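You operate a simulated robot arm through the tools that you are given. There is no shell and no other tool.

The job below is to be done with a simulated two-armed robot. You get a single attempt, and the scene is never put back.

TASK
On the worktop above the washer, fold the blue tea towel in half.
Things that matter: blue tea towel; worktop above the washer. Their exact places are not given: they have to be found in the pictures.

The check looks at the end state, three seconds after you hand in, the way a careful person would. Anything else that was tipped, shoved, dropped, spilled or broken makes it a failure. Flat cloth is picked up by pressing the open fingertips on it (5 to 10 N) and closing them slowly along it; thin cloth reads only 2 to 8 mm in the jaws.

THE ROBOT
Two 7-joint arms with two-finger parallel grippers on one trunk, on a base that drives. Base frame: it is fixed to the floor where the robot stands at the start and does not move with it; the origin is under the middle of the robot, x ahead of it, y to its left, z up; the surface under the hand at the start is at about z = 0.91. Lengths are in m, angles in degrees, forces in N, time in s.
The left shoulder is at the start at [0.07, 0.188, 1.295], the right one opposite. With the tool pointing down near the work surface each hand reaches from about 0.28 to 0.78 m from the robot's upright axis, wherever it stands, measured 20 degrees to its own side. Places, roughly: worktop above the washer [0.6, -0.1, 0.9]. Payload 3.91 kg a hand.
The TCP of each hand is the grasp point between the finger pads, 0.03 m short of the fingertips. In the tool frame z runs along the fingers and y along their closing line. Largest opening 0.11 m; finger width 0.02, thickness 0.01; the body of the gripper, 0.048 by 0.112 m, starts 0.055 m behind the TCP.
Orientation is that of the tool frame in the base frame, as a unit quaternion [w, x, y, z]. With the fingers straight down and closing along the base's y, the tool's x points along the base's -x, its y along +y and its z along -z.

THE INTERFACE
- The arms move only by the tool jog_arm. It takes "left_series", "right_series" or both (then of equal length, played together; a hand with none holds still); each is a list of rows, each an object of numbers (a shift or turn left out is 0, a gripper value left out holds the last): "dx", "dy", "dz": the shift along the tool's x, y, z in m; "wx", "wy", "wz": the turn, a rotation vector about the tool's x, y, z in degrees; "grip": the finger opening in m, from 0 to 0.11. In form: [{"dx": .., "dy": .., "dz": .., "wx": .., "wy": .., "wz": .., "grip": ..}, ...]. A call has 1 to 20 rows; each row shifts and turns the commanded pose from where the row before left it, along the tool's axes as they then stand. A row lasts 0.2 s, in which the tool goes at most 0.05 m and 8.6 degrees; a call with a longer step from one row to the next is refused whole, and so is a gripper value outside its range. Where a pose cannot be reached the arm comes as near as it can. A force on the tool above 40 N (or 10 N above the force at the start of the call, whichever is more), or a blocked arm, ends the call early, and 0.2 s more pass. The fingers move at their own pace (about 0.072 m/s each) and stop on an object; they squeeze with about 35 N. The grip force told is the motor's: it shows also when the fingers shut on nothing. Time passes only in rows, and 0.2 s behind the last, so rows that do not move let the fingers close. The reply holds the time, the measured pose of the TCP, the force on the tool along the base axes, the opening and the grip force, in the units named above and with some noise, with the torque about the TCP (base axes, N m) and any sound that the robot's microphone picked up.
- Cameras (640 x 400 px; columns grow to the right, rows downward): "scene" is now at [0.1338, -0.0064, 1.5193]; the picture's right is [-0.15, -0.99, 0.00], its down [-0.66, 0.10, -0.74] and it looks along [0.74, -0.11, -0.67] (base axes); focal length 228 px, centre (320, 200). "left" rides on the left gripper at [0.072, -0.017, -0.103] in its tool frame; the picture's right is [0.23, 0.97, 0.00], its down [-0.76, 0.18, -0.62] and it looks along [-0.61, 0.14, 0.78] (tool axes); focal length 222 px, centre (320, 200). "right" rides on the right gripper at [0.073, 0.017, -0.103] in its tool frame; the picture's right is [-0.23, 0.97, 0.00], its down [-0.76, -0.18, -0.62] and it looks along [-0.61, -0.14, 0.78] (tool axes); focal length 222 px, centre (320, 200).
- camera(camera): a new picture of that camera. It takes no simulated time.
- raise_lower(by): slides the trunk up (or, below 0, down) by that many m; the arms and the scene camera ride with it, the base frame stays. It gives what a move gives, with no picture.
- steer(legs): drives the robot by 1 to 6 legs, each [ahead, turn to the left] in m and degrees, along the robot's own axes; the way and the turn of a leg run together, so that a leg with both is an arc; at most 1.5 m and 180 degrees a leg. The arms and the cameras ride along, it lands a little off, and it stops where it bumps. It gives what a move gives.
- pan_tilt(pan, tilt): turns the head with the scene camera to pan (to the left, within 86 degrees either way) and tilt (down, from -29 to 69), counted from straight ahead of the robot. It gives what a move gives.
- point_at(camera, pixels): for up to 12 pixels [column, row] of the newest picture of that camera ("zoom" is the newest enlarged one), the place [x, y, z] in the base frame of the surface seen there, good to about 0.002 m, but the place of the scene camera against the robot may be out by one fixed shift of up to 0.012 m in any direction. It takes no simulated time.
- inspect(camera, box): a new picture of the part [left, top, right, bottom] of that camera's present view, enlarged. It takes no simulated time.
- job_done(): hands the job in; it is judged then, once.

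Unless the task says otherwise, let go and move clear before handing in.

The tools are called after "Request:" by a JSON object that holds its "name" and its "arguments". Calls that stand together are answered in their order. jog_arm: Moves the arms, as the interface text tells. Its arguments: {"type":"object","properties":{"left_series":{"type":"array","items":{"type":"object","properties":{"dx":{"type":"number"},"dy":{"type":"number"},"dz":{"type":"number"},"wx":{"type":"number"},"wy":{"type":"number"},"wz":{"type":"number"},"grip":{"type":"number"}}}},"right_series":{"type":"array","items":{"type":"object","properties":{"dx":{"type":"number"},"dy":{"type":"number"},"dz":{"type":"number"},"wx":{"type":"number"},"wy":{"type":"number"},"wz":{"type":"number"},"grip":{"type":"number"}}}}},"required":[]} The other tools are called the same way: raise_lower (by) slides the trunk up or down; steer (legs) drives the base; pan_tilt (pan, tilt) turns the head that bears the scene camera; camera (camera) takes a picture; point_at (camera, pixels) gives the place of the surface under pixels of a picture; inspect (camera, box) takes an enlarged picture of a part of a camera's view; job_done () hands the job in.

At the start:

```text
time_s: 0.0
left_ee_pos: [0.5169, 0.3792, 1.1526]
left_tool_rot: [0.0, 0.0, 1.0, 0.001]
left_force: [-0.7, 0.0, -0.5]
left_ft_torque: [-0.01, -0.01, -0.02]
left_grip_width: 0.11
left_gripper_force: 0.2
right_ee_pos: [0.5149, -0.113, 1.2325]
right_tool_rot: [0.001, 0.001, 1.0, 0.0]
right_force: [-0.5, 0.2, 0.7]
right_ft_torque: [-0.01, -0.01, -0.01]
right_grip_width: 0.11
right_gripper_force: 0.0
trunk travel left (down, up): [-0.805, 0.135]
robot x, y, heading: [-0.003, 0.0032, 0.2]
head pan, tilt: [-8.6, 41.9]
```

scene: 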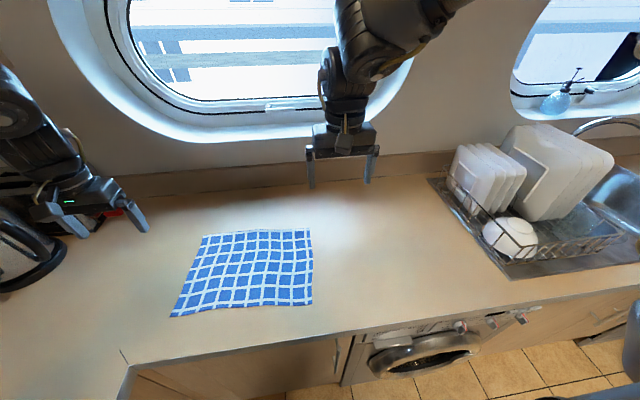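
right: 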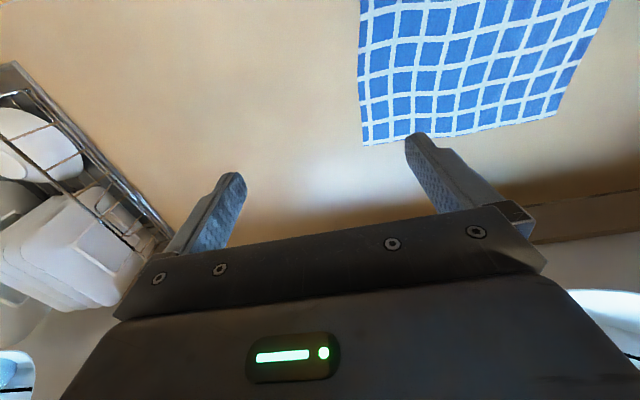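
left: 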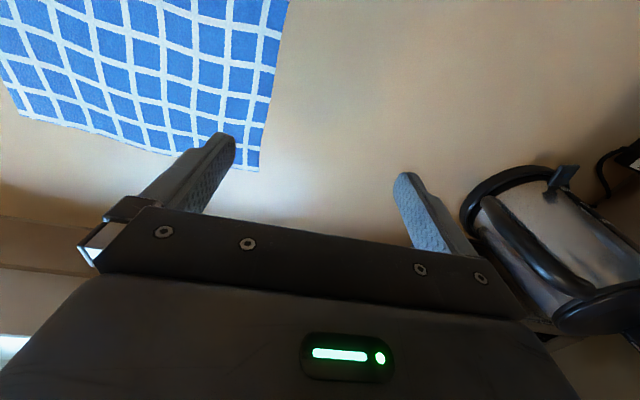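

The scene picture shows the blue checked towel flat on the worktop, with corners near (203,234), (309,230), (312,305) and (170,316). I'll measure these corners and take a closer look.

Request:
{"name": "point_at", "arguments": {"camera": "scene", "pixels": [[204, 236], [308, 232], [311, 303], [172, 315], [250, 270], [257, 233], [240, 308], [188, 274], [311, 268], [130, 270], [240, 330], [350, 280]]}}

Request:
{"name": "inspect", "arguments": {"camera": "scene", "box": [140, 200, 348, 330]}}

Request:
{"name": "camera", "arguments": {"camera": "left"}}

Request:
{"name": "camera", "arguments": {"camera": "right"}}

```text
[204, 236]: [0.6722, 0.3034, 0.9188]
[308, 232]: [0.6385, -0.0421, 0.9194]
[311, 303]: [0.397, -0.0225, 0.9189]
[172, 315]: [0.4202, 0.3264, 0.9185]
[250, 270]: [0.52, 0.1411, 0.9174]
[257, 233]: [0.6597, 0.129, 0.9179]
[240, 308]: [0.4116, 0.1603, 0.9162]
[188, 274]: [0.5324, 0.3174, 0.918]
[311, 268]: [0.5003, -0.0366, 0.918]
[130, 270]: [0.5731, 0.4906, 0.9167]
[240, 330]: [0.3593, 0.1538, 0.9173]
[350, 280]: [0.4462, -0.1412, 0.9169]
```

```text
3.08 times, centred on (244, 265) of scene
```

zoom: 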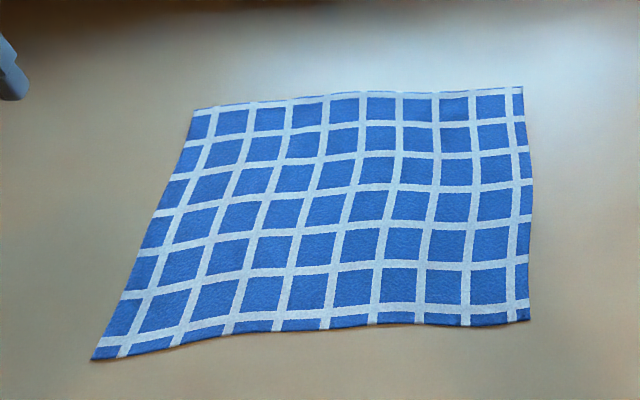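

```text
taken
```

left: 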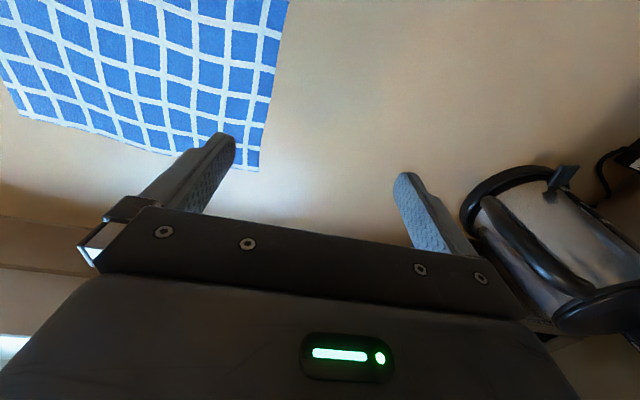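

```text
taken
```

right: 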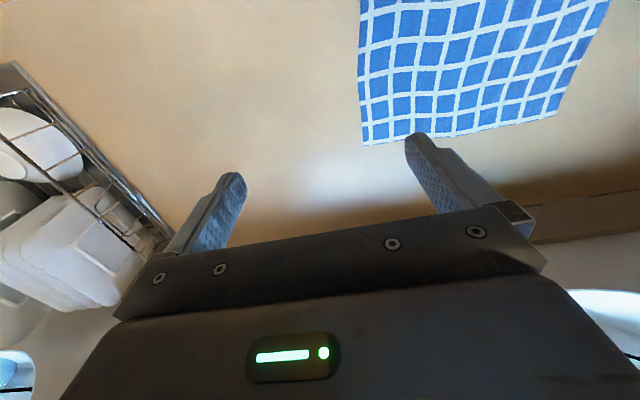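

The towel is about 0.35 m wide (y from -0.03 to 0.32) and 0.25 m deep (x from 0.40 to 0.67). The scene camera may carry a fixed shift, so I'll cross-check the same corners with the wrist cameras: near (260,170) in left, and near (365,144) and (555,118) in right.

Request:
{"name": "point_at", "arguments": {"camera": "left", "pixels": [[258, 168], [287, 3], [25, 113], [330, 100], [190, 60], [350, 30]]}}

Request:
{"name": "point_at", "arguments": {"camera": "right", "pixels": [[365, 142], [362, 5], [552, 114], [300, 100], [480, 60], [608, 3]]}}

Request:
{"name": "pan_tilt", "arguments": {"pan": 14, "tilt": 50}}

Request:
{"name": "camera", "arguments": {"camera": "scene"}}

```text
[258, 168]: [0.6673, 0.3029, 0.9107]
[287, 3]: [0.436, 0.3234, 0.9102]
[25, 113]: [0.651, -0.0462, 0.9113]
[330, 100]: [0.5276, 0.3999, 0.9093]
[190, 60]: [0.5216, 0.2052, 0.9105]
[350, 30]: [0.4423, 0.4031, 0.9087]
```

```text
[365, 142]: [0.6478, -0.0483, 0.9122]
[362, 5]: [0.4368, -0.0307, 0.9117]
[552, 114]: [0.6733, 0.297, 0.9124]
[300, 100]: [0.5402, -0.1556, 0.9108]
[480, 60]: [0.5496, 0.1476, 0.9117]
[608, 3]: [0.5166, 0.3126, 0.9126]
```

```text
time_s: 0.9
left_ee_pos: [0.5179, 0.3809, 1.1527]
left_tool_rot: [0.0, 0.0, 1.0, 0.001]
left_force: [-0.4, 0.8, 0.4]
left_ft_torque: [0.01, -0.02, 0.0]
left_grip_width: 0.11
left_gripper_force: 0.1
right_ee_pos: [0.5145, -0.1132, 1.2322]
right_tool_rot: [0.001, 0.001, 1.0, 0.0]
right_force: [0.0, 0.0, 0.7]
right_ft_torque: [0.03, -0.05, -0.01]
right_grip_width: 0.1101
right_gripper_force: 0.1
trunk travel left (down, up): [-0.805, 0.135]
robot x, y, heading: [0.0017, -0.0007, 0.1]
head pan, tilt: [14.0, 50.0]
```

```text
taken
```

scene: 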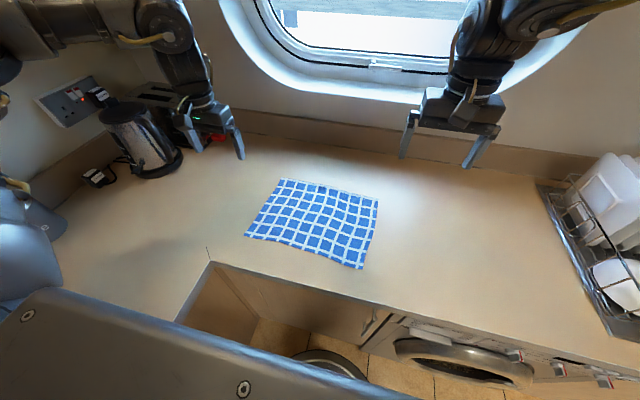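

The wrist cameras put the worktop at z≈0.910, and the scene camera reads about 7 mm high. In the new scene picture the kettle is near (140,140) and the backsplash near (300,145), so I'll measure those clearances and the worktop's front edge before choosing a fold direction.

Request:
{"name": "point_at", "arguments": {"camera": "scene", "pixels": [[180, 160], [155, 120], [168, 172], [250, 134], [300, 148], [380, 160], [212, 262], [300, 292], [380, 312], [360, 268], [246, 235], [377, 202]]}}

Request:
{"name": "inspect", "arguments": {"camera": "scene", "box": [220, 150, 412, 290]}}

```text
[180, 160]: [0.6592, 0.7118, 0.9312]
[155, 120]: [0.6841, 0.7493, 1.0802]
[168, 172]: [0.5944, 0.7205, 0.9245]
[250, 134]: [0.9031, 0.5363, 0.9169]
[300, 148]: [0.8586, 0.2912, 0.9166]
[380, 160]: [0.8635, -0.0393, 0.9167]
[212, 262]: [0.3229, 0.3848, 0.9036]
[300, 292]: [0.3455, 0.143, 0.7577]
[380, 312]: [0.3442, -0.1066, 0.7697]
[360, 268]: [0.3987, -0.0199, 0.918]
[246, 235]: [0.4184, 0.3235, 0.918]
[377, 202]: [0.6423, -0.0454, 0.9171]
```

```text
2.86 times, centred on (316, 220) of scene
```

zoom: 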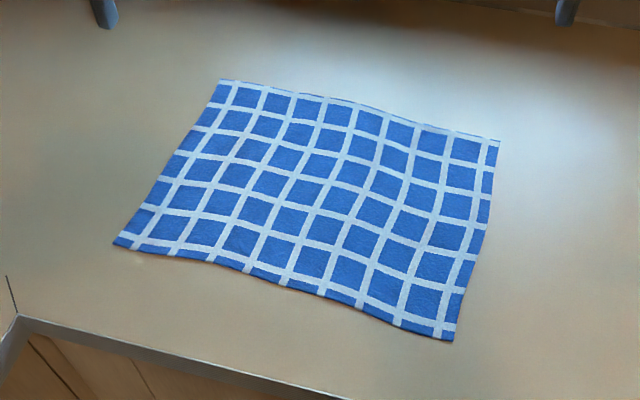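

There is plenty of room: the kettle is beyond y=0.7, the backsplash is at about x=0.86 and the worktop's front edge is at about x=0.34. I'll fold the near edge onto the far edge with both hands, so I turn both grippers 90° to close along x (cameras outward) and bring them above the near corners.

Request:
{"name": "jog_arm", "arguments": {"left_series": [{"wz": 8.182}, {"wz": 8.182}, {"wz": 8.182}, {"wz": 8.182}, {"wz": 8.182}, {"wz": 8.182}, {"wz": 8.182}, {"wz": 8.182}, {"wz": 8.182}, {"wz": 8.182}, {"wz": 8.182}, {"dx": -0.0127, "dy": -0.0105, "dz": 0.015}, {"dx": -0.0127, "dy": -0.0105, "dz": 0.015}, {"dx": -0.0127, "dy": -0.0105, "dz": 0.015}, {"dx": -0.0127, "dy": -0.0105, "dz": 0.015}, {"dx": -0.0127, "dy": -0.0105, "dz": 0.015}, {"dx": -0.0127, "dy": -0.0105, "dz": 0.015}, {}], "right_series": [{"wz": -8.182}, {"wz": -8.182}, {"wz": -8.182}, {"wz": -8.182}, {"wz": -8.182}, {"wz": -8.182}, {"wz": -8.182}, {"wz": -8.182}, {"wz": -8.182}, {"wz": -8.182}, {"wz": -8.182}, {"dx": -0.018, "dy": 0.0133, "dz": 0.0287}, {"dx": -0.018, "dy": 0.0133, "dz": 0.0287}, {"dx": -0.018, "dy": 0.0133, "dz": 0.0287}, {"dx": -0.018, "dy": 0.0133, "dz": 0.0287}, {"dx": -0.018, "dy": 0.0133, "dz": 0.0287}, {"dx": -0.018, "dy": 0.0133, "dz": 0.0287}, {}]}}

Request:
{"name": "camera", "arguments": {"camera": "left"}}

Request:
{"name": "camera", "arguments": {"camera": "right"}}

Request:
{"name": "camera", "arguments": {"camera": "scene"}}

```text
time_s: 4.7
left_ee_pos: [0.4537, 0.3039, 1.0613]
left_tool_rot: [0.001, 0.707, 0.707, -0.001]
left_force: [-0.2, -0.2, -0.3]
left_ft_torque: [-0.04, -0.03, 0.02]
left_grip_width: 0.1099
left_gripper_force: 0.0
right_ee_pos: [0.3342, 0.118, 1.4302]
right_tool_rot: [0.015, -0.703, 0.71, 0.014]
right_force: [-0.7, -1.4, 0.2]
right_ft_torque: [0.0, 0.0, -0.04]
right_grip_width: 0.11
right_gripper_force: 0.1
right hand out of reach, approached as far as the arm can: row 1, 2, 3, 4, 5, 6, 7, 8, 9, 10, 11, 12, 13, 14, 15, 16, 17
trunk travel left (down, up): [-0.805, 0.135]
robot x, y, heading: [0.0003, 0.0041, -0.3]
head pan, tilt: [14.0, 50.0]
```

```text
taken
```

left: 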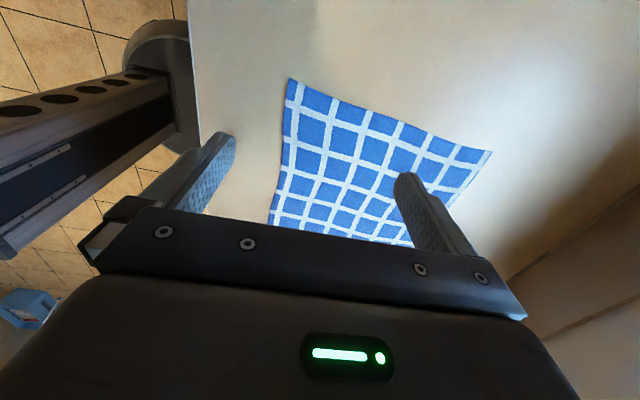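

```text
taken
```

right: 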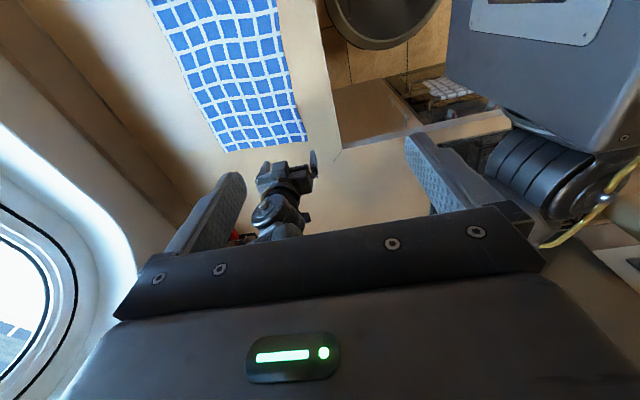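

```text
taken
```

scene: 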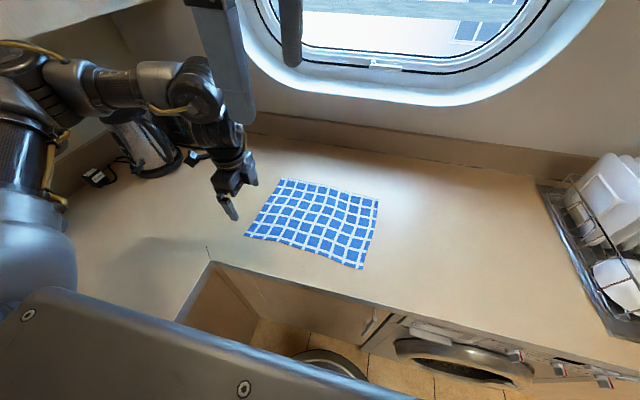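

The left hand reached its target at (0.454,0.304,1.061). The right hand ran out of reach during its turn and drifted up to (0.334,0.118,1.43). I'll send still rows to see whether it settles before undoing the turn.

Request:
{"name": "jog_arm", "arguments": {"right_series": [{}, {}]}}

```text
time_s: 5.3
left_ee_pos: [0.4539, 0.305, 1.0626]
left_tool_rot: [0.0, 0.707, 0.707, 0.001]
left_force: [0.4, 0.3, 0.1]
left_ft_torque: [0.0, -0.02, -0.01]
left_grip_width: 0.11
left_gripper_force: 0.1
right_ee_pos: [0.3351, 0.1173, 1.4285]
right_tool_rot: [0.014, -0.703, 0.711, 0.014]
right_force: [-0.9, 0.0, -0.3]
right_ft_torque: [0.01, 0.01, 0.0]
right_grip_width: 0.1098
right_gripper_force: 0.0
trunk travel left (down, up): [-0.805, 0.135]
robot x, y, heading: [0.006, -0.0024, 0.2]
head pan, tilt: [14.0, 50.0]
```

With still rows the right hand holds at (0.335,0.117,1.428) with no reach warning, so the command now follows where it actually stands. I'll turn it back in small steps while moving it away from the head, toward -y.

Request:
{"name": "jog_arm", "arguments": {"right_series": [{"wz": 8}, {"wz": 8}, {"wz": 8}, {"wz": 8}]}}

Request:
{"name": "camera", "arguments": {"camera": "scene"}}

```text
time_s: 6.3
left_ee_pos: [0.4549, 0.304, 1.0609]
left_tool_rot: [0.0, 0.707, 0.707, 0.001]
left_force: [0.3, 0.0, 0.1]
left_ft_torque: [-0.01, 0.0, 0.02]
left_grip_width: 0.11
left_gripper_force: 0.0
right_ee_pos: [0.3385, 0.1223, 1.4238]
right_tool_rot: [0.005, -0.477, 0.879, 0.016]
right_force: [0.0, -0.2, -0.4]
right_ft_torque: [0.0, -0.02, -0.01]
right_grip_width: 0.1098
right_gripper_force: 0.1
trunk travel left (down, up): [-0.805, 0.135]
robot x, y, heading: [0.0014, 0.0012, -0.0]
head pan, tilt: [14.0, 50.0]
```

```text
taken
```

scene: 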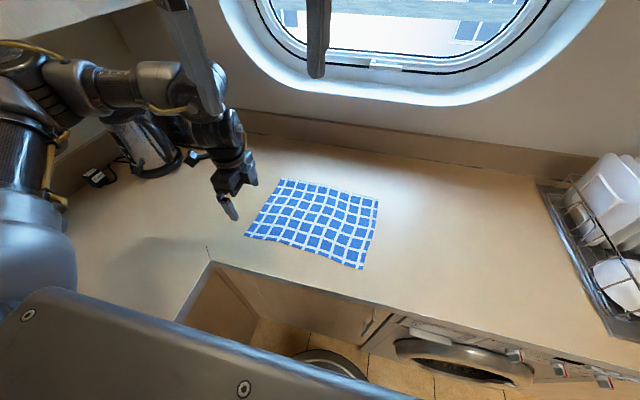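

The turn back works; about 57° of yaw remains. I'll move the right hand toward -y and +x away from the head, then finish turning it back.

Request:
{"name": "jog_arm", "arguments": {"right_series": [{"dx": 0.02, "dy": -0.025}, {"dx": 0.02, "dy": -0.025}, {"dx": 0.02, "dy": -0.025}, {"dx": 0.02, "dy": -0.025}, {"dx": 0.02, "dy": -0.025}, {"wz": 8.1}, {"wz": 8.1}, {"wz": 8.1}, {"wz": 8.1}, {"wz": 8.1}, {"wz": 8.1}, {"wz": 8.1}, {}]}}

Request:
{"name": "camera", "arguments": {"camera": "scene"}}

```text
time_s: 9.1
left_ee_pos: [0.4538, 0.3053, 1.0612]
left_tool_rot: [0.0, 0.707, 0.707, 0.0]
left_force: [-0.7, 0.5, -0.7]
left_ft_torque: [0.0, 0.02, -0.03]
left_grip_width: 0.1098
left_gripper_force: 0.1
right_ee_pos: [0.3866, 0.0374, 1.4498]
right_tool_rot: [-0.002, -0.008, 1.0, 0.0]
right_force: [-1.2, -0.3, 1.2]
right_ft_torque: [0.0, -0.03, 0.04]
right_grip_width: 0.1102
right_gripper_force: 0.0
right hand out of reach, approached as far as the arm can: row 1, 2, 3, 4, 5
trunk travel left (down, up): [-0.805, 0.135]
robot x, y, heading: [-0.0038, -0.001, 0.3]
head pan, tilt: [14.0, 50.0]
```

```text
taken
```

scene: 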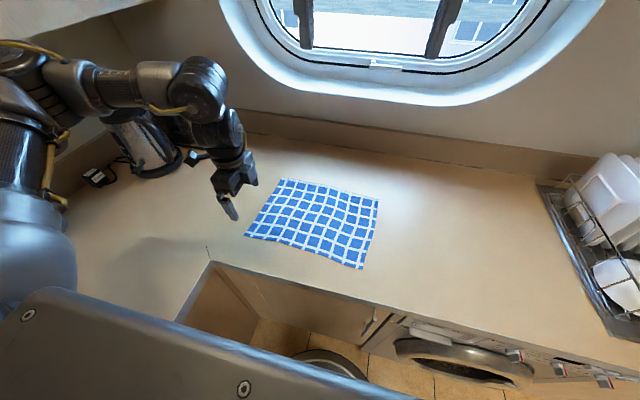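

The right hand is back to the plain downward orientation at (0.387,0.037,1.45). I'll return it to roughly its starting pose of (0.515,-0.113,1.232).

Request:
{"name": "jog_arm", "arguments": {"right_series": [{"dx": -0.016, "dy": -0.0188, "dz": 0.027}, {"dx": -0.016, "dy": -0.0188, "dz": 0.027}, {"dx": -0.016, "dy": -0.0188, "dz": 0.027}, {"dx": -0.016, "dy": -0.0188, "dz": 0.027}, {"dx": -0.016, "dy": -0.0188, "dz": 0.027}, {"dx": -0.016, "dy": -0.0188, "dz": 0.027}, {"dx": -0.016, "dy": -0.0188, "dz": 0.027}, {"dx": -0.016, "dy": -0.0188, "dz": 0.027}, {}]}}

Request:
{"name": "camera", "arguments": {"camera": "scene"}}

```text
time_s: 11.1
left_ee_pos: [0.4532, 0.3049, 1.0619]
left_tool_rot: [0.001, 0.707, 0.707, 0.0]
left_force: [0.0, -0.2, -1.0]
left_ft_torque: [-0.03, -0.05, 0.01]
left_grip_width: 0.1098
left_gripper_force: 0.0
right_ee_pos: [0.5113, -0.1081, 1.2336]
right_tool_rot: [0.001, -0.009, 1.0, 0.0]
right_force: [0.1, 0.3, -1.2]
right_ft_torque: [-0.03, 0.01, 0.01]
right_grip_width: 0.1102
right_gripper_force: 0.0
right hand out of reach, approached as far as the arm can: row 8
trunk travel left (down, up): [-0.805, 0.135]
robot x, y, heading: [0.0006, -0.001, -0.1]
head pan, tilt: [14.0, 50.0]
```

```text
taken
```

scene: 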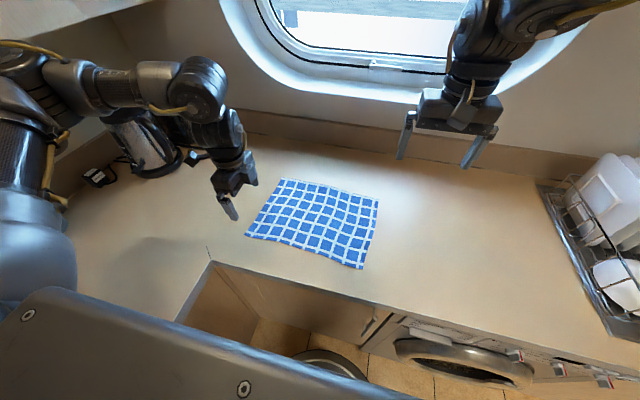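

The right hand is back near its start, but this pose seems close to a joint limit in the negative turn direction. I'll try turning it the other way (+wz, camera inward), which still closes along x.

Request:
{"name": "jog_arm", "arguments": {"right_series": [{"wz": 8.182}, {"wz": 8.182}, {"wz": 8.182}, {"wz": 8.182}, {}]}}

```text
time_s: 12.3
left_ee_pos: [0.4532, 0.3044, 1.0621]
left_tool_rot: [-0.001, 0.707, 0.708, 0.0]
left_force: [-0.1, -0.5, 0.3]
left_ft_torque: [0.03, -0.01, 0.0]
left_grip_width: 0.1098
left_gripper_force: 0.1
right_ee_pos: [0.5128, -0.1063, 1.2339]
right_tool_rot: [0.0, 0.273, 0.962, 0.0]
right_force: [-0.4, -0.5, -0.4]
right_ft_torque: [0.02, -0.02, -0.01]
right_grip_width: 0.11
right_gripper_force: 0.0
trunk travel left (down, up): [-0.805, 0.135]
robot x, y, heading: [-0.0011, -0.0005, -0.0]
head pan, tilt: [14.0, 50.0]
```

The positive turn works with no reach warning (yaw is now about 32°). I'll finish the 90° turn and bring the right hand above the near-right corner.

Request:
{"name": "jog_arm", "arguments": {"right_series": [{"wz": 8.33}, {"wz": 8.33}, {"wz": 8.33}, {"wz": 8.33}, {"wz": 8.33}, {"wz": 8.33}, {"wz": 8.33}, {}, {"dx": 0.0168, "dy": -0.013, "dz": 0.0257}, {"dx": 0.0168, "dy": -0.013, "dz": 0.0257}, {"dx": 0.0168, "dy": -0.013, "dz": 0.0257}, {"dx": 0.0168, "dy": -0.013, "dz": 0.0257}, {"dx": 0.0168, "dy": -0.013, "dz": 0.0257}, {"dx": 0.0168, "dy": -0.013, "dz": 0.0257}, {}]}}

Request:
{"name": "camera", "arguments": {"camera": "scene"}}

Request:
{"name": "camera", "arguments": {"camera": "right"}}

```text
time_s: 15.5
left_ee_pos: [0.455, 0.3045, 1.0617]
left_tool_rot: [0.0, 0.707, 0.707, 0.0]
left_force: [-0.4, -0.1, 0.1]
left_ft_torque: [0.03, 0.01, 0.03]
left_grip_width: 0.11
left_gripper_force: 0.0
right_ee_pos: [0.432, -0.0057, 1.0806]
right_tool_rot: [0.0, 0.707, 0.707, 0.001]
right_force: [-0.2, -0.5, 0.3]
right_ft_torque: [0.03, -0.04, 0.0]
right_grip_width: 0.1101
right_gripper_force: 0.0
trunk travel left (down, up): [-0.805, 0.135]
robot x, y, heading: [-0.0005, -0.0012, 0.2]
head pan, tilt: [14.0, 50.0]
```

```text
taken
```

scene: 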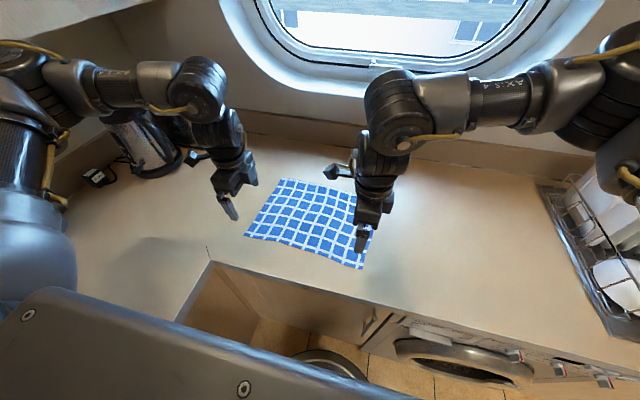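

```text
taken
```

right: 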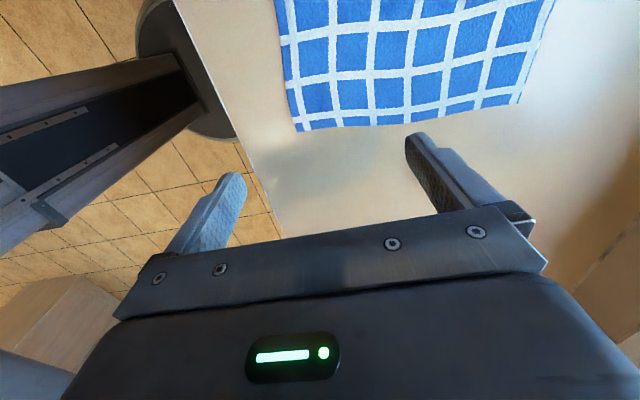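

Both hands are in place. In the right view the near-right corner is at (296,128) and the far-right at about (520,103). In the left view the near edge runs from (291,79) down to (270,222), so I'll measure these.

Request:
{"name": "point_at", "arguments": {"camera": "right", "pixels": [[297, 128], [518, 101], [286, 60], [277, 5], [400, 122], [330, 160], [400, 60]]}}

Request:
{"name": "point_at", "arguments": {"camera": "left", "pixels": [[291, 82], [270, 220], [283, 150], [488, 153], [275, 190], [245, 200], [340, 230], [400, 240]]}}

Request:
{"name": "inspect", "arguments": {"camera": "left", "box": [220, 60, 500, 260]}}

```text
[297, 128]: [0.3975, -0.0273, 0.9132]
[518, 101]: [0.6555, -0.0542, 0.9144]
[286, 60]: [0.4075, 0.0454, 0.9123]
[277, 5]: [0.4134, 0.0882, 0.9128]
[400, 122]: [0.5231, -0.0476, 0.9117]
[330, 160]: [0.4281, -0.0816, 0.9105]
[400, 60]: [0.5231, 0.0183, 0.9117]
```

```text
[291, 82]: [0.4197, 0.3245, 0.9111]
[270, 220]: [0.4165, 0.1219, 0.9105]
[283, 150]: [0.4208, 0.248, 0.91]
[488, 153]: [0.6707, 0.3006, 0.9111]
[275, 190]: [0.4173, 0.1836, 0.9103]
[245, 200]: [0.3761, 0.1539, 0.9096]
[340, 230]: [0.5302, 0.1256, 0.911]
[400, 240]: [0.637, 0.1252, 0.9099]
```

```text
2.00 times, centred on (360, 160) of left
```

zoom: 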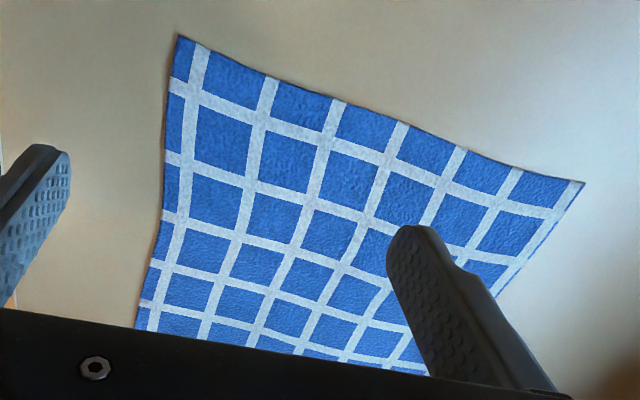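

The near-left corner is at (0.420,0.3245) and the near-right at (0.3975,-0.027). The far corners are at about (0.670,0.301) and (0.648,-0.048), so the fold displacement is about (0.25,-0.023). I'll narrow both openings to 0.04 and bring both hands down until the tips are about 1 cm above the cloth, just inside the near edge.

Request:
{"name": "jog_arm", "arguments": {"left_series": [{"dy": -0.003, "dz": 0.0265, "grip": 0.04}, {"dz": 0.0265}, {"dz": 0.0265}, {"dz": 0.0265}, {}, {}], "right_series": [{"dz": 0.0314, "grip": 0.04}, {"dz": 0.0314}, {"dz": 0.0314}, {"dz": 0.0314}, {}, {}]}}

Request:
{"name": "camera", "arguments": {"camera": "left"}}

Request:
{"name": "camera", "arguments": {"camera": "right"}}

Request:
{"name": "inspect", "arguments": {"camera": "scene", "box": [180, 120, 436, 290]}}

```text
time_s: 16.9
left_ee_pos: [0.451, 0.3026, 0.9553]
left_tool_rot: [-0.001, 0.707, 0.707, 0.001]
left_force: [-0.5, -0.5, 0.8]
left_ft_torque: [0.01, 0.03, -0.01]
left_grip_width: 0.04
left_gripper_force: 0.2
right_ee_pos: [0.4352, -0.005, 0.9525]
right_tool_rot: [0.0, 0.706, 0.708, 0.001]
right_force: [-0.2, 0.4, 0.1]
right_ft_torque: [0.02, 0.03, 0.01]
right_grip_width: 0.0399
right_gripper_force: 0.0
trunk travel left (down, up): [-0.805, 0.135]
robot x, y, heading: [-0.0015, 0.0002, 0.0]
head pan, tilt: [14.0, 50.0]
```

```text
taken
```

left: 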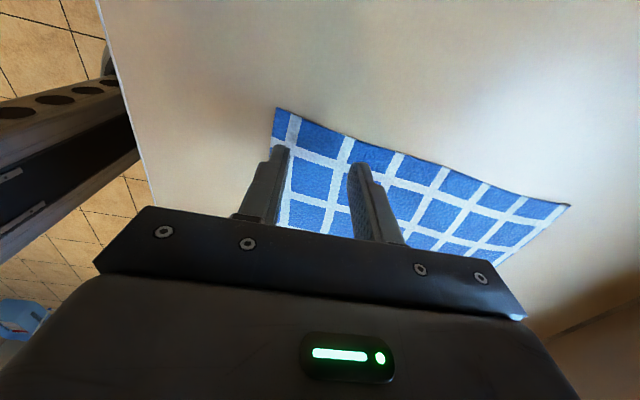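

```text
taken
```

right: 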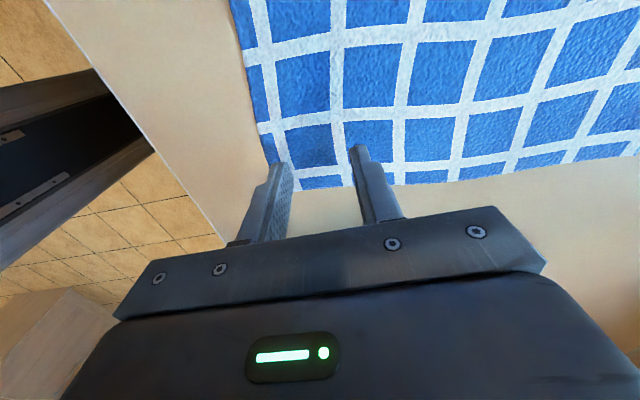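

```text
2.35 times, centred on (308, 205) of scene
```

zoom: 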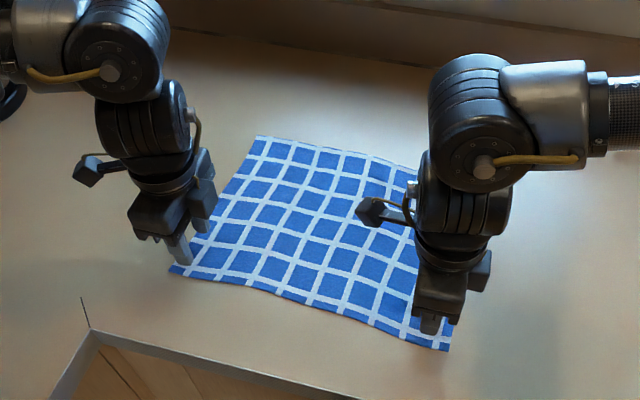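

Both outer fingertips sit just inside the near edge: left tips at (278,150) and (357,168), right tips at (278,165) and (358,150). I'll lower both in small steps until the force shows contact.

Request:
{"name": "jog_arm", "arguments": {"left_series": [{"dz": 0.005}, {"dz": 0.004}, {"dz": 0.002}, {}], "right_series": [{"dy": -0.003, "dz": 0.004}, {"dz": 0.003}, {"dz": 0.002}, {}]}}

```text
time_s: 17.9
left_ee_pos: [0.4515, 0.3035, 0.9467]
left_tool_rot: [0.0, 0.707, 0.707, -0.001]
left_force: [0.5, 0.6, 0.2]
left_ft_torque: [0.01, 0.01, 0.01]
left_grip_width: 0.0401
left_gripper_force: 0.1
right_ee_pos: [0.432, -0.0068, 0.9452]
right_tool_rot: [0.0, 0.706, 0.708, 0.0]
right_force: [0.1, 0.3, -0.8]
right_ft_torque: [-0.02, -0.02, 0.0]
right_grip_width: 0.04
right_gripper_force: 0.0
trunk travel left (down, up): [-0.805, 0.135]
robot x, y, heading: [-0.0004, 0.0027, -0.1]
head pan, tilt: [14.0, 50.0]
```

No contact yet (left TCP z 0.9467, right 0.9452). I'll keep lowering both in 1.5 mm steps.

Request:
{"name": "jog_arm", "arguments": {"left_series": [{"dz": 0.002}, {"dz": 0.0015}, {}], "right_series": [{"dz": 0.0015}, {"dz": 0.001}, {}]}}

```text
time_s: 18.7
left_ee_pos: [0.4517, 0.3029, 0.942]
left_tool_rot: [0.0, 0.707, 0.707, 0.0]
left_force: [0.2, 0.7, -0.1]
left_ft_torque: [0.01, 0.0, 0.05]
left_grip_width: 0.0402
left_gripper_force: 0.0
right_ee_pos: [0.4325, -0.0055, 0.9433]
right_tool_rot: [0.001, 0.706, 0.708, 0.001]
right_force: [-1.0, 0.0, 0.9]
right_ft_torque: [0.02, 0.0, 0.0]
right_grip_width: 0.0396
right_gripper_force: 0.1
trunk travel left (down, up): [-0.805, 0.135]
robot x, y, heading: [0.0008, -0.0015, 0.0]
head pan, tilt: [14.0, 50.0]
```

Request:
{"name": "jog_arm", "arguments": {"left_series": [{"dz": 0.001}, {}], "right_series": [{"dz": 0.0015}, {}]}}

```text
time_s: 19.3
left_ee_pos: [0.4515, 0.3037, 0.9425]
left_tool_rot: [-0.001, 0.707, 0.707, -0.001]
left_force: [-0.5, 0.3, 0.4]
left_ft_torque: [-0.03, 0.04, -0.03]
left_grip_width: 0.0402
left_gripper_force: 0.0
right_ee_pos: [0.4314, -0.0052, 0.9426]
right_tool_rot: [0.001, 0.707, 0.708, 0.0]
right_force: [0.3, 0.2, 0.6]
right_ft_torque: [0.01, -0.03, -0.02]
right_grip_width: 0.0401
right_gripper_force: 0.0
trunk travel left (down, up): [-0.805, 0.135]
robot x, y, heading: [0.0026, 0.0007, -0.0]
head pan, tilt: [14.0, 50.0]
```

Still no clear contact at TCP z≈0.9425. I'll continue in 1 mm steps.

Request:
{"name": "jog_arm", "arguments": {"left_series": [{"dz": 0.001}, {"dz": 0.001}, {}], "right_series": [{"dz": 0.001}, {"dz": 0.001}, {}]}}

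```text
time_s: 20.1
left_ee_pos: [0.4503, 0.3036, 0.9419]
left_tool_rot: [0.001, 0.707, 0.707, 0.001]
left_force: [3.3, 1.5, 15.0]
left_ft_torque: [0.09, 0.22, -0.02]
left_grip_width: 0.0394
left_gripper_force: 0.0
right_ee_pos: [0.431, -0.0056, 0.9416]
right_tool_rot: [0.001, 0.706, 0.708, 0.002]
right_force: [1.9, -0.1, 17.0]
right_ft_torque: [-0.02, 0.34, 0.02]
right_grip_width: 0.039
right_gripper_force: 0.1
trunk travel left (down, up): [-0.805, 0.135]
robot x, y, heading: [0.0007, 0.0035, -0.0]
head pan, tilt: [14.0, 50.0]
```

Contact is made, but at 15 N (left) and 17 N (right) it's a little hard. I'll back off under 1 mm to get into the 5–10 N range.

Request:
{"name": "jog_arm", "arguments": {"left_series": [{"dz": -0.0006}, {}], "right_series": [{"dz": -0.0008}, {}]}}

```text
time_s: 20.7
left_ee_pos: [0.4506, 0.3029, 0.9406]
left_tool_rot: [0.002, 0.707, 0.707, 0.001]
left_force: [1.5, -2.2, 12.1]
left_ft_torque: [-0.04, 0.12, 0.03]
left_grip_width: 0.0394
left_gripper_force: 0.1
right_ee_pos: [0.4314, -0.006, 0.9414]
right_tool_rot: [0.001, 0.706, 0.708, 0.001]
right_force: [1.8, 1.5, 12.8]
right_ft_torque: [-0.02, 0.27, -0.03]
right_grip_width: 0.0389
right_gripper_force: 0.0
trunk travel left (down, up): [-0.805, 0.135]
robot x, y, heading: [0.0017, 0.001, 0.0]
head pan, tilt: [14.0, 50.0]
```

Request:
{"name": "jog_arm", "arguments": {"left_series": [{"dz": -0.0007}, {}], "right_series": [{"dz": -0.0009}, {}]}}

```text
time_s: 21.3
left_ee_pos: [0.45, 0.303, 0.9426]
left_tool_rot: [0.0, 0.707, 0.707, 0.001]
left_force: [0.6, -2.4, 8.9]
left_ft_torque: [-0.04, 0.09, 0.02]
left_grip_width: 0.0396
left_gripper_force: 0.0
right_ee_pos: [0.4308, -0.0054, 0.9421]
right_tool_rot: [0.0, 0.707, 0.708, 0.001]
right_force: [0.2, 1.4, 7.0]
right_ft_torque: [-0.01, 0.2, -0.03]
right_grip_width: 0.0399
right_gripper_force: 0.0
trunk travel left (down, up): [-0.805, 0.135]
robot x, y, heading: [-0.0015, -0.0014, -0.1]
head pan, tilt: [14.0, 50.0]
```

The press is now 8.9 N on the left and 7.0 N on the right, inside the wanted range. I'll close both grippers slowly, about 2 mm per row.

Request:
{"name": "jog_arm", "arguments": {"left_series": [{"grip": 0.038}, {"grip": 0.036}, {"grip": 0.034}, {"grip": 0.032}, {"grip": 0.03}, {"grip": 0.028}, {"grip": 0.026}, {"grip": 0.024}, {"grip": 0.022}, {"grip": 0.02}], "right_series": [{"grip": 0.038}, {"grip": 0.036}, {"grip": 0.034}, {"grip": 0.032}, {"grip": 0.03}, {"grip": 0.028}, {"grip": 0.026}, {"grip": 0.024}, {"grip": 0.022}, {"grip": 0.02}]}}

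Request:
{"name": "inspect", "arguments": {"camera": "left", "box": [200, 80, 440, 230]}}

Request:
{"name": "inspect", "arguments": {"camera": "right", "box": [200, 80, 440, 230]}}

```text
time_s: 23.5
left_ee_pos: [0.4503, 0.3035, 0.9416]
left_tool_rot: [0.0, 0.707, 0.707, 0.0]
left_force: [-0.4, -0.4, 6.6]
left_ft_torque: [0.03, 0.04, 0.01]
left_grip_width: 0.0195
left_gripper_force: 0.1
right_ee_pos: [0.4326, -0.0059, 0.9417]
right_tool_rot: [0.001, 0.707, 0.708, 0.0]
right_force: [0.9, 0.0, 2.7]
right_ft_torque: [0.01, 0.02, 0.01]
right_grip_width: 0.0197
right_gripper_force: 0.0
trunk travel left (down, up): [-0.805, 0.135]
robot x, y, heading: [-0.0014, 0.0038, 0.3]
head pan, tilt: [14.0, 50.0]
```

```text
2.67 times, centred on (320, 155) of left
```

zoom: 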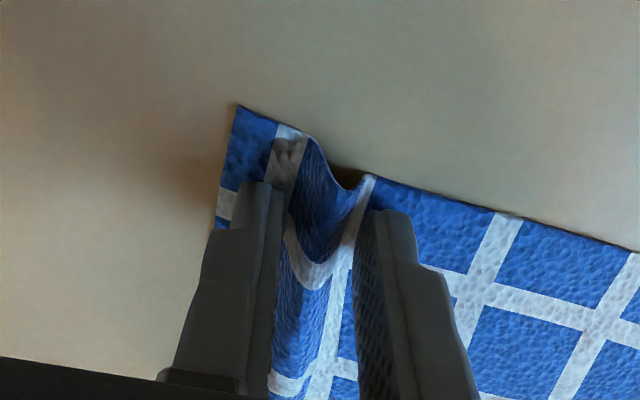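

```text
2.67 times, centred on (320, 155) of right
```

zoom: 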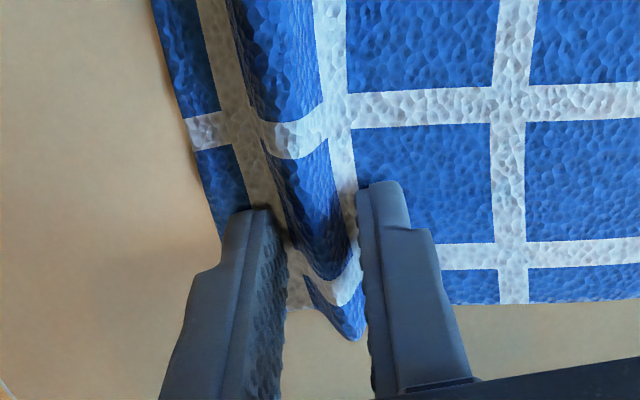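

A clear ridge is forming between the fingers in both views. The right press dropped to 2.7 N, so I'll add a fraction of a millimetre and keep closing.

Request:
{"name": "jog_arm", "arguments": {"left_series": [{"grip": 0.018}, {"grip": 0.016}, {"grip": 0.014}, {"grip": 0.012}, {"grip": 0.01}, {"grip": 0.008}, {"grip": 0.006}, {"grip": 0.004}, {"grip": 0.002}, {"grip": 0.0}, {}, {}], "right_series": [{"dz": 0.0005, "grip": 0.018}, {"grip": 0.016}, {"grip": 0.014}, {"grip": 0.012}, {"grip": 0.01}, {"grip": 0.008}, {"grip": 0.006}, {"grip": 0.004}, {"grip": 0.002}, {"grip": 0.0}, {}, {}]}}

Request:
{"name": "inspect", "arguments": {"camera": "left", "box": [200, 80, 440, 230]}}

Request:
{"name": "inspect", "arguments": {"camera": "right", "box": [200, 80, 440, 230]}}

```text
time_s: 26.1
left_ee_pos: [0.4498, 0.3032, 0.9421]
left_tool_rot: [0.001, 0.707, 0.707, 0.0]
left_force: [0.8, -1.1, 1.4]
left_ft_torque: [-0.01, 0.02, 0.02]
left_grip_width: 0.0021
left_gripper_force: 35.2
right_ee_pos: [0.4316, -0.007, 0.9416]
right_tool_rot: [0.001, 0.706, 0.708, 0.001]
right_force: [-1.6, 0.2, 15.4]
right_ft_torque: [0.03, 0.2, -0.01]
right_grip_width: 0.0022
right_gripper_force: 34.8
trunk travel left (down, up): [-0.805, 0.135]
robot x, y, heading: [0.0026, -0.0001, -0.1]
head pan, tilt: [14.0, 50.0]
```

```text
2.67 times, centred on (320, 155) of left
```

zoom: 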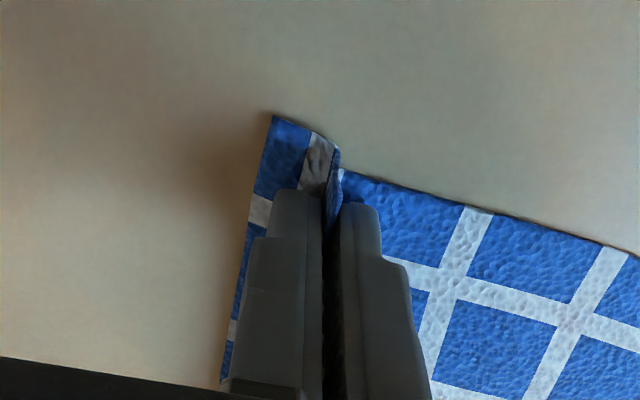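

```text
2.67 times, centred on (320, 155) of right
```

zoom: 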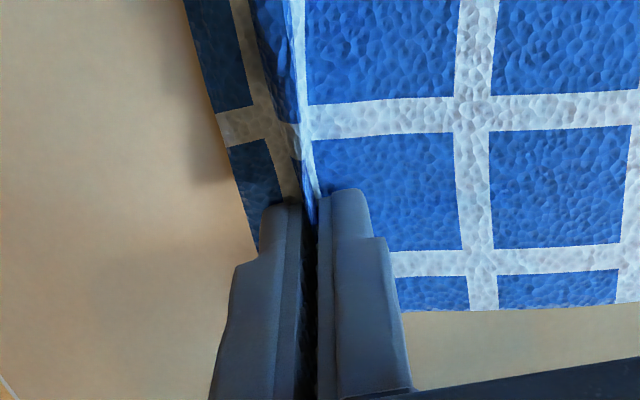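

Both grippers hold a two-layer ridge (2.1 mm and 2.2 mm, 35 N). Carrying a ridge 3 cm in from the edge would leave dog-eared corners, though. Pinching the ridge on the mid-line and lifting makes the fold itself, so I'll open slowly here, which draws the cloth flat again, and then rise.

Request:
{"name": "jog_arm", "arguments": {"left_series": [{"grip": 0.004}, {"grip": 0.008}, {"grip": 0.012}, {"grip": 0.016}, {"grip": 0.02}, {"grip": 0.024}, {"grip": 0.028}, {"grip": 0.032}, {"grip": 0.036}, {"grip": 0.04}, {"grip": 0.042}, {}], "right_series": [{"dz": -0.0005, "grip": 0.004}, {"grip": 0.008}, {"grip": 0.012}, {"grip": 0.016}, {"grip": 0.02}, {"grip": 0.024}, {"grip": 0.028}, {"grip": 0.032}, {"grip": 0.036}, {"grip": 0.04}, {"grip": 0.042}, {}]}}

Request:
{"name": "inspect", "arguments": {"camera": "left", "box": [200, 80, 440, 230]}}

Request:
{"name": "inspect", "arguments": {"camera": "right", "box": [200, 80, 440, 230]}}

```text
time_s: 28.7
left_ee_pos: [0.4505, 0.3043, 0.9431]
left_tool_rot: [0.0, 0.707, 0.707, 0.001]
left_force: [0.0, 0.3, 4.6]
left_ft_torque: [-0.04, 0.04, 0.0]
left_grip_width: 0.0408
left_gripper_force: 0.0
right_ee_pos: [0.4312, -0.0064, 0.9403]
right_tool_rot: [0.001, 0.707, 0.707, 0.001]
right_force: [2.0, -0.3, 14.3]
right_ft_torque: [-0.03, 0.28, -0.01]
right_grip_width: 0.0404
right_gripper_force: 0.1
trunk travel left (down, up): [-0.805, 0.135]
robot x, y, heading: [0.0006, 0.0032, -0.1]
head pan, tilt: [14.0, 50.0]
```

```text
2.67 times, centred on (320, 155) of left
```

zoom: 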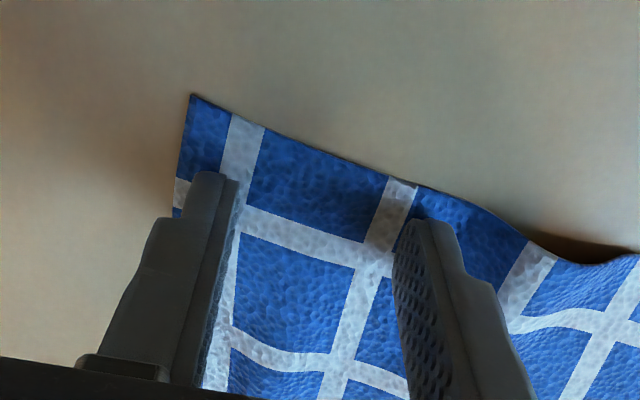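

```text
2.67 times, centred on (320, 155) of right
```

zoom: 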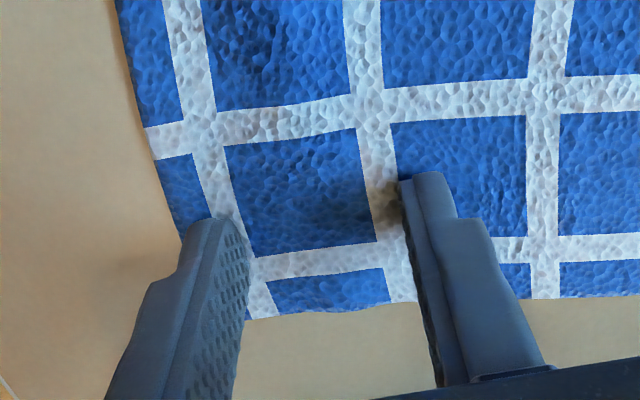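

The cloth is flat again between the fingers, with only a small bulge on the left at zoom pixel (590,255). I'll lift both hands clear and look again.

Request:
{"name": "jog_arm", "arguments": {"left_series": [{"dz": -0.02}, {"dz": -0.04}, {"dz": -0.045}, {"dx": 0.02, "dz": -0.02}, {}], "right_series": [{"dz": -0.02}, {"dz": -0.04}, {"dz": -0.045}, {"dx": -0.02, "dz": -0.02}, {}]}}

Request:
{"name": "inspect", "arguments": {"camera": "scene", "box": [180, 120, 436, 290]}}

Request:
{"name": "camera", "arguments": {"camera": "left"}}

Request:
{"name": "camera", "arguments": {"camera": "right"}}

```text
time_s: 29.9
left_ee_pos: [0.453, 0.3254, 1.0651]
left_tool_rot: [0.0, 0.707, 0.707, 0.0]
left_force: [0.0, -0.7, 0.0]
left_ft_torque: [0.02, -0.01, -0.01]
left_grip_width: 0.042
left_gripper_force: 0.1
right_ee_pos: [0.4325, -0.0236, 1.0635]
right_tool_rot: [-0.001, 0.706, 0.708, -0.001]
right_force: [-0.2, -0.3, -0.8]
right_ft_torque: [-0.01, 0.0, 0.0]
right_grip_width: 0.0419
right_gripper_force: 0.0
trunk travel left (down, up): [-0.805, 0.135]
robot x, y, heading: [0.0034, 0.0022, 0.4]
head pan, tilt: [14.0, 50.0]
```

```text
2.35 times, centred on (308, 205) of scene
```

zoom: 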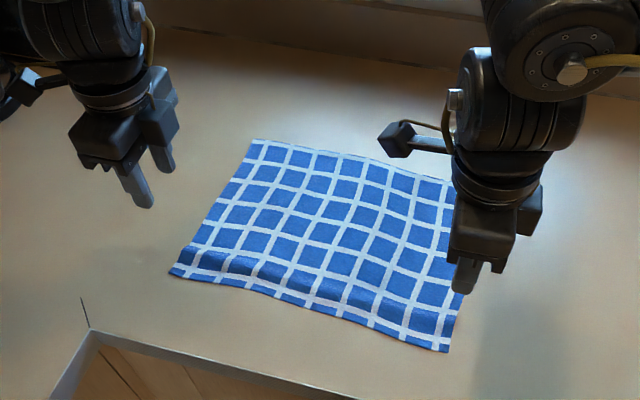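

```text
taken
```

left: 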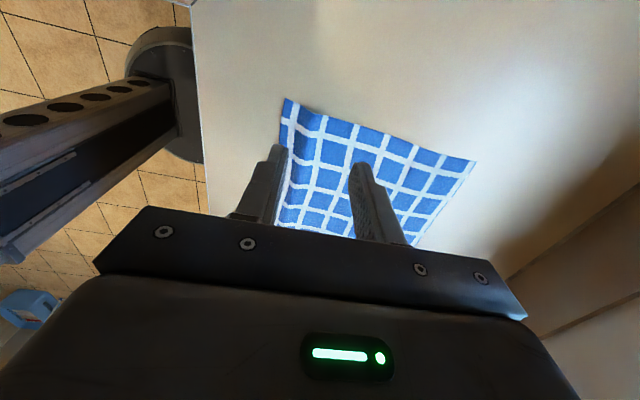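

```text
taken
```

right: 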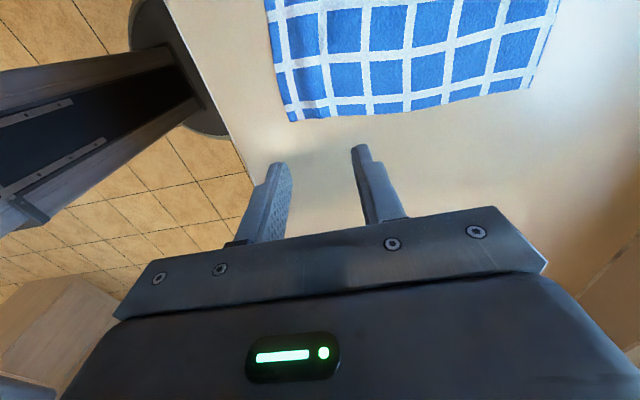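

A low leftover bulge runs along the near edge, which should relax once that half hangs freely. I'll re-measure the corners and edge midpoints: left view corners near (287,100) and (474,160), right view near (292,121) and (531,87).

Request:
{"name": "inspect", "arguments": {"camera": "left", "box": [260, 80, 500, 230]}}

Request:
{"name": "point_at", "arguments": {"camera": "left", "pixels": [[287, 101], [472, 161], [300, 105], [320, 113], [345, 121], [370, 129], [395, 137], [420, 145], [280, 215], [306, 130]]}}

Request:
{"name": "point_at", "arguments": {"camera": "right", "pixels": [[292, 119], [529, 86], [330, 113], [370, 112], [400, 110], [430, 106], [460, 101], [280, 60], [305, 90], [548, 30]]}}

Request:
{"name": "inspect", "arguments": {"camera": "right", "box": [250, 0, 570, 150]}}

```text
2.67 times, centred on (380, 155) of left
```

zoom: 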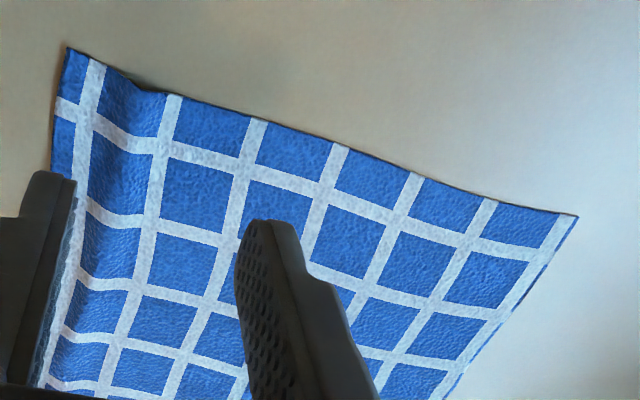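

```text
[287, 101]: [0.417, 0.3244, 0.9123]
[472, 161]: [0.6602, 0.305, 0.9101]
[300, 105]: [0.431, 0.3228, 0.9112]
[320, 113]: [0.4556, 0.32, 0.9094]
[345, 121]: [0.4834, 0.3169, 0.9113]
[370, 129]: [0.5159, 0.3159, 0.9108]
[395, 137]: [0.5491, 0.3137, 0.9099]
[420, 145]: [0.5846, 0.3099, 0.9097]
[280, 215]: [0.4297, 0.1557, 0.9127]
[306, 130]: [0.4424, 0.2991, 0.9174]
```

```text
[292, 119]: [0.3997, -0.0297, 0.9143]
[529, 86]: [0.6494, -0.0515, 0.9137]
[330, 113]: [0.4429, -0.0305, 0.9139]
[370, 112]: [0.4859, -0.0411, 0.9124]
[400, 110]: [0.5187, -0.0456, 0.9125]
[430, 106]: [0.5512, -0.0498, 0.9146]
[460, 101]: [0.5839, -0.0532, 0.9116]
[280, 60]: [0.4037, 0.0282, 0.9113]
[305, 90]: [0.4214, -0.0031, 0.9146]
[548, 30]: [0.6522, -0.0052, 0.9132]
```

```text
2.00 times, centred on (410, 75) of right
```

zoom: 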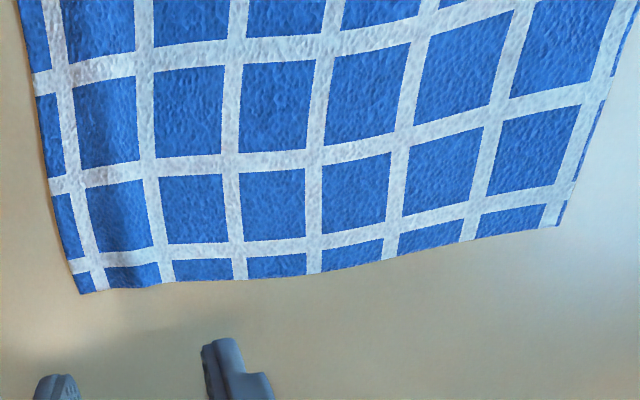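

The 4th of the 7 cross-lines seems to lie almost at the middle. I'll locate the lines along the side edges more exactly to place the fold line.

Request:
{"name": "point_at", "arguments": {"camera": "zoom", "pixels": [[82, 290], [97, 278], [168, 268], [240, 264], [313, 259], [390, 243], [470, 223], [550, 210], [557, 222], [232, 215], [320, 215], [400, 200]]}}

Request:
{"name": "inspect", "arguments": {"camera": "left", "box": [260, 80, 500, 230]}}

Request:
{"name": "point_at", "arguments": {"camera": "zoom", "pixels": [[70, 52], [97, 70], [173, 100], [258, 125], [337, 150], [413, 180], [487, 208], [560, 222], [574, 218]]}}

```text
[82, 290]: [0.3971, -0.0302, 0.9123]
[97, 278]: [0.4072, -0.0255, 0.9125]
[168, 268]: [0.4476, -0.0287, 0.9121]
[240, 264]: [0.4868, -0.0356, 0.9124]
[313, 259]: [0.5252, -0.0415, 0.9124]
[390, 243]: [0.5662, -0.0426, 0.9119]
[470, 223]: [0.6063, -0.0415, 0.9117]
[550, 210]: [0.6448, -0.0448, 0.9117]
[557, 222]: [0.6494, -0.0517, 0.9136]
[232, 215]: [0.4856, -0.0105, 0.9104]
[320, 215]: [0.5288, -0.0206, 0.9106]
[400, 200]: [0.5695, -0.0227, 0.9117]
```

```text
2.67 times, centred on (380, 155) of left
```

zoom: 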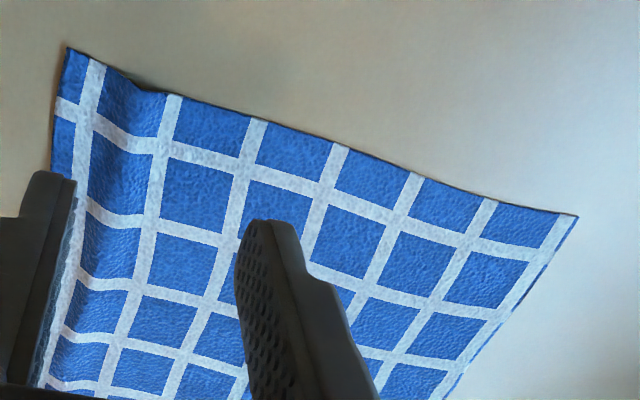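

```text
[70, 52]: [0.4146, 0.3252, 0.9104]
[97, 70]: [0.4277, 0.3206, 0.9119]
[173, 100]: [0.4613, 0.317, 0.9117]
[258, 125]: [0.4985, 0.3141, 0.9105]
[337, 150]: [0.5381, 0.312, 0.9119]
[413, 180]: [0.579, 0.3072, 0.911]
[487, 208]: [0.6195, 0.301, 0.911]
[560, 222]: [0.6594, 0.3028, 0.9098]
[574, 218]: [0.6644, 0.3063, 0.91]
```

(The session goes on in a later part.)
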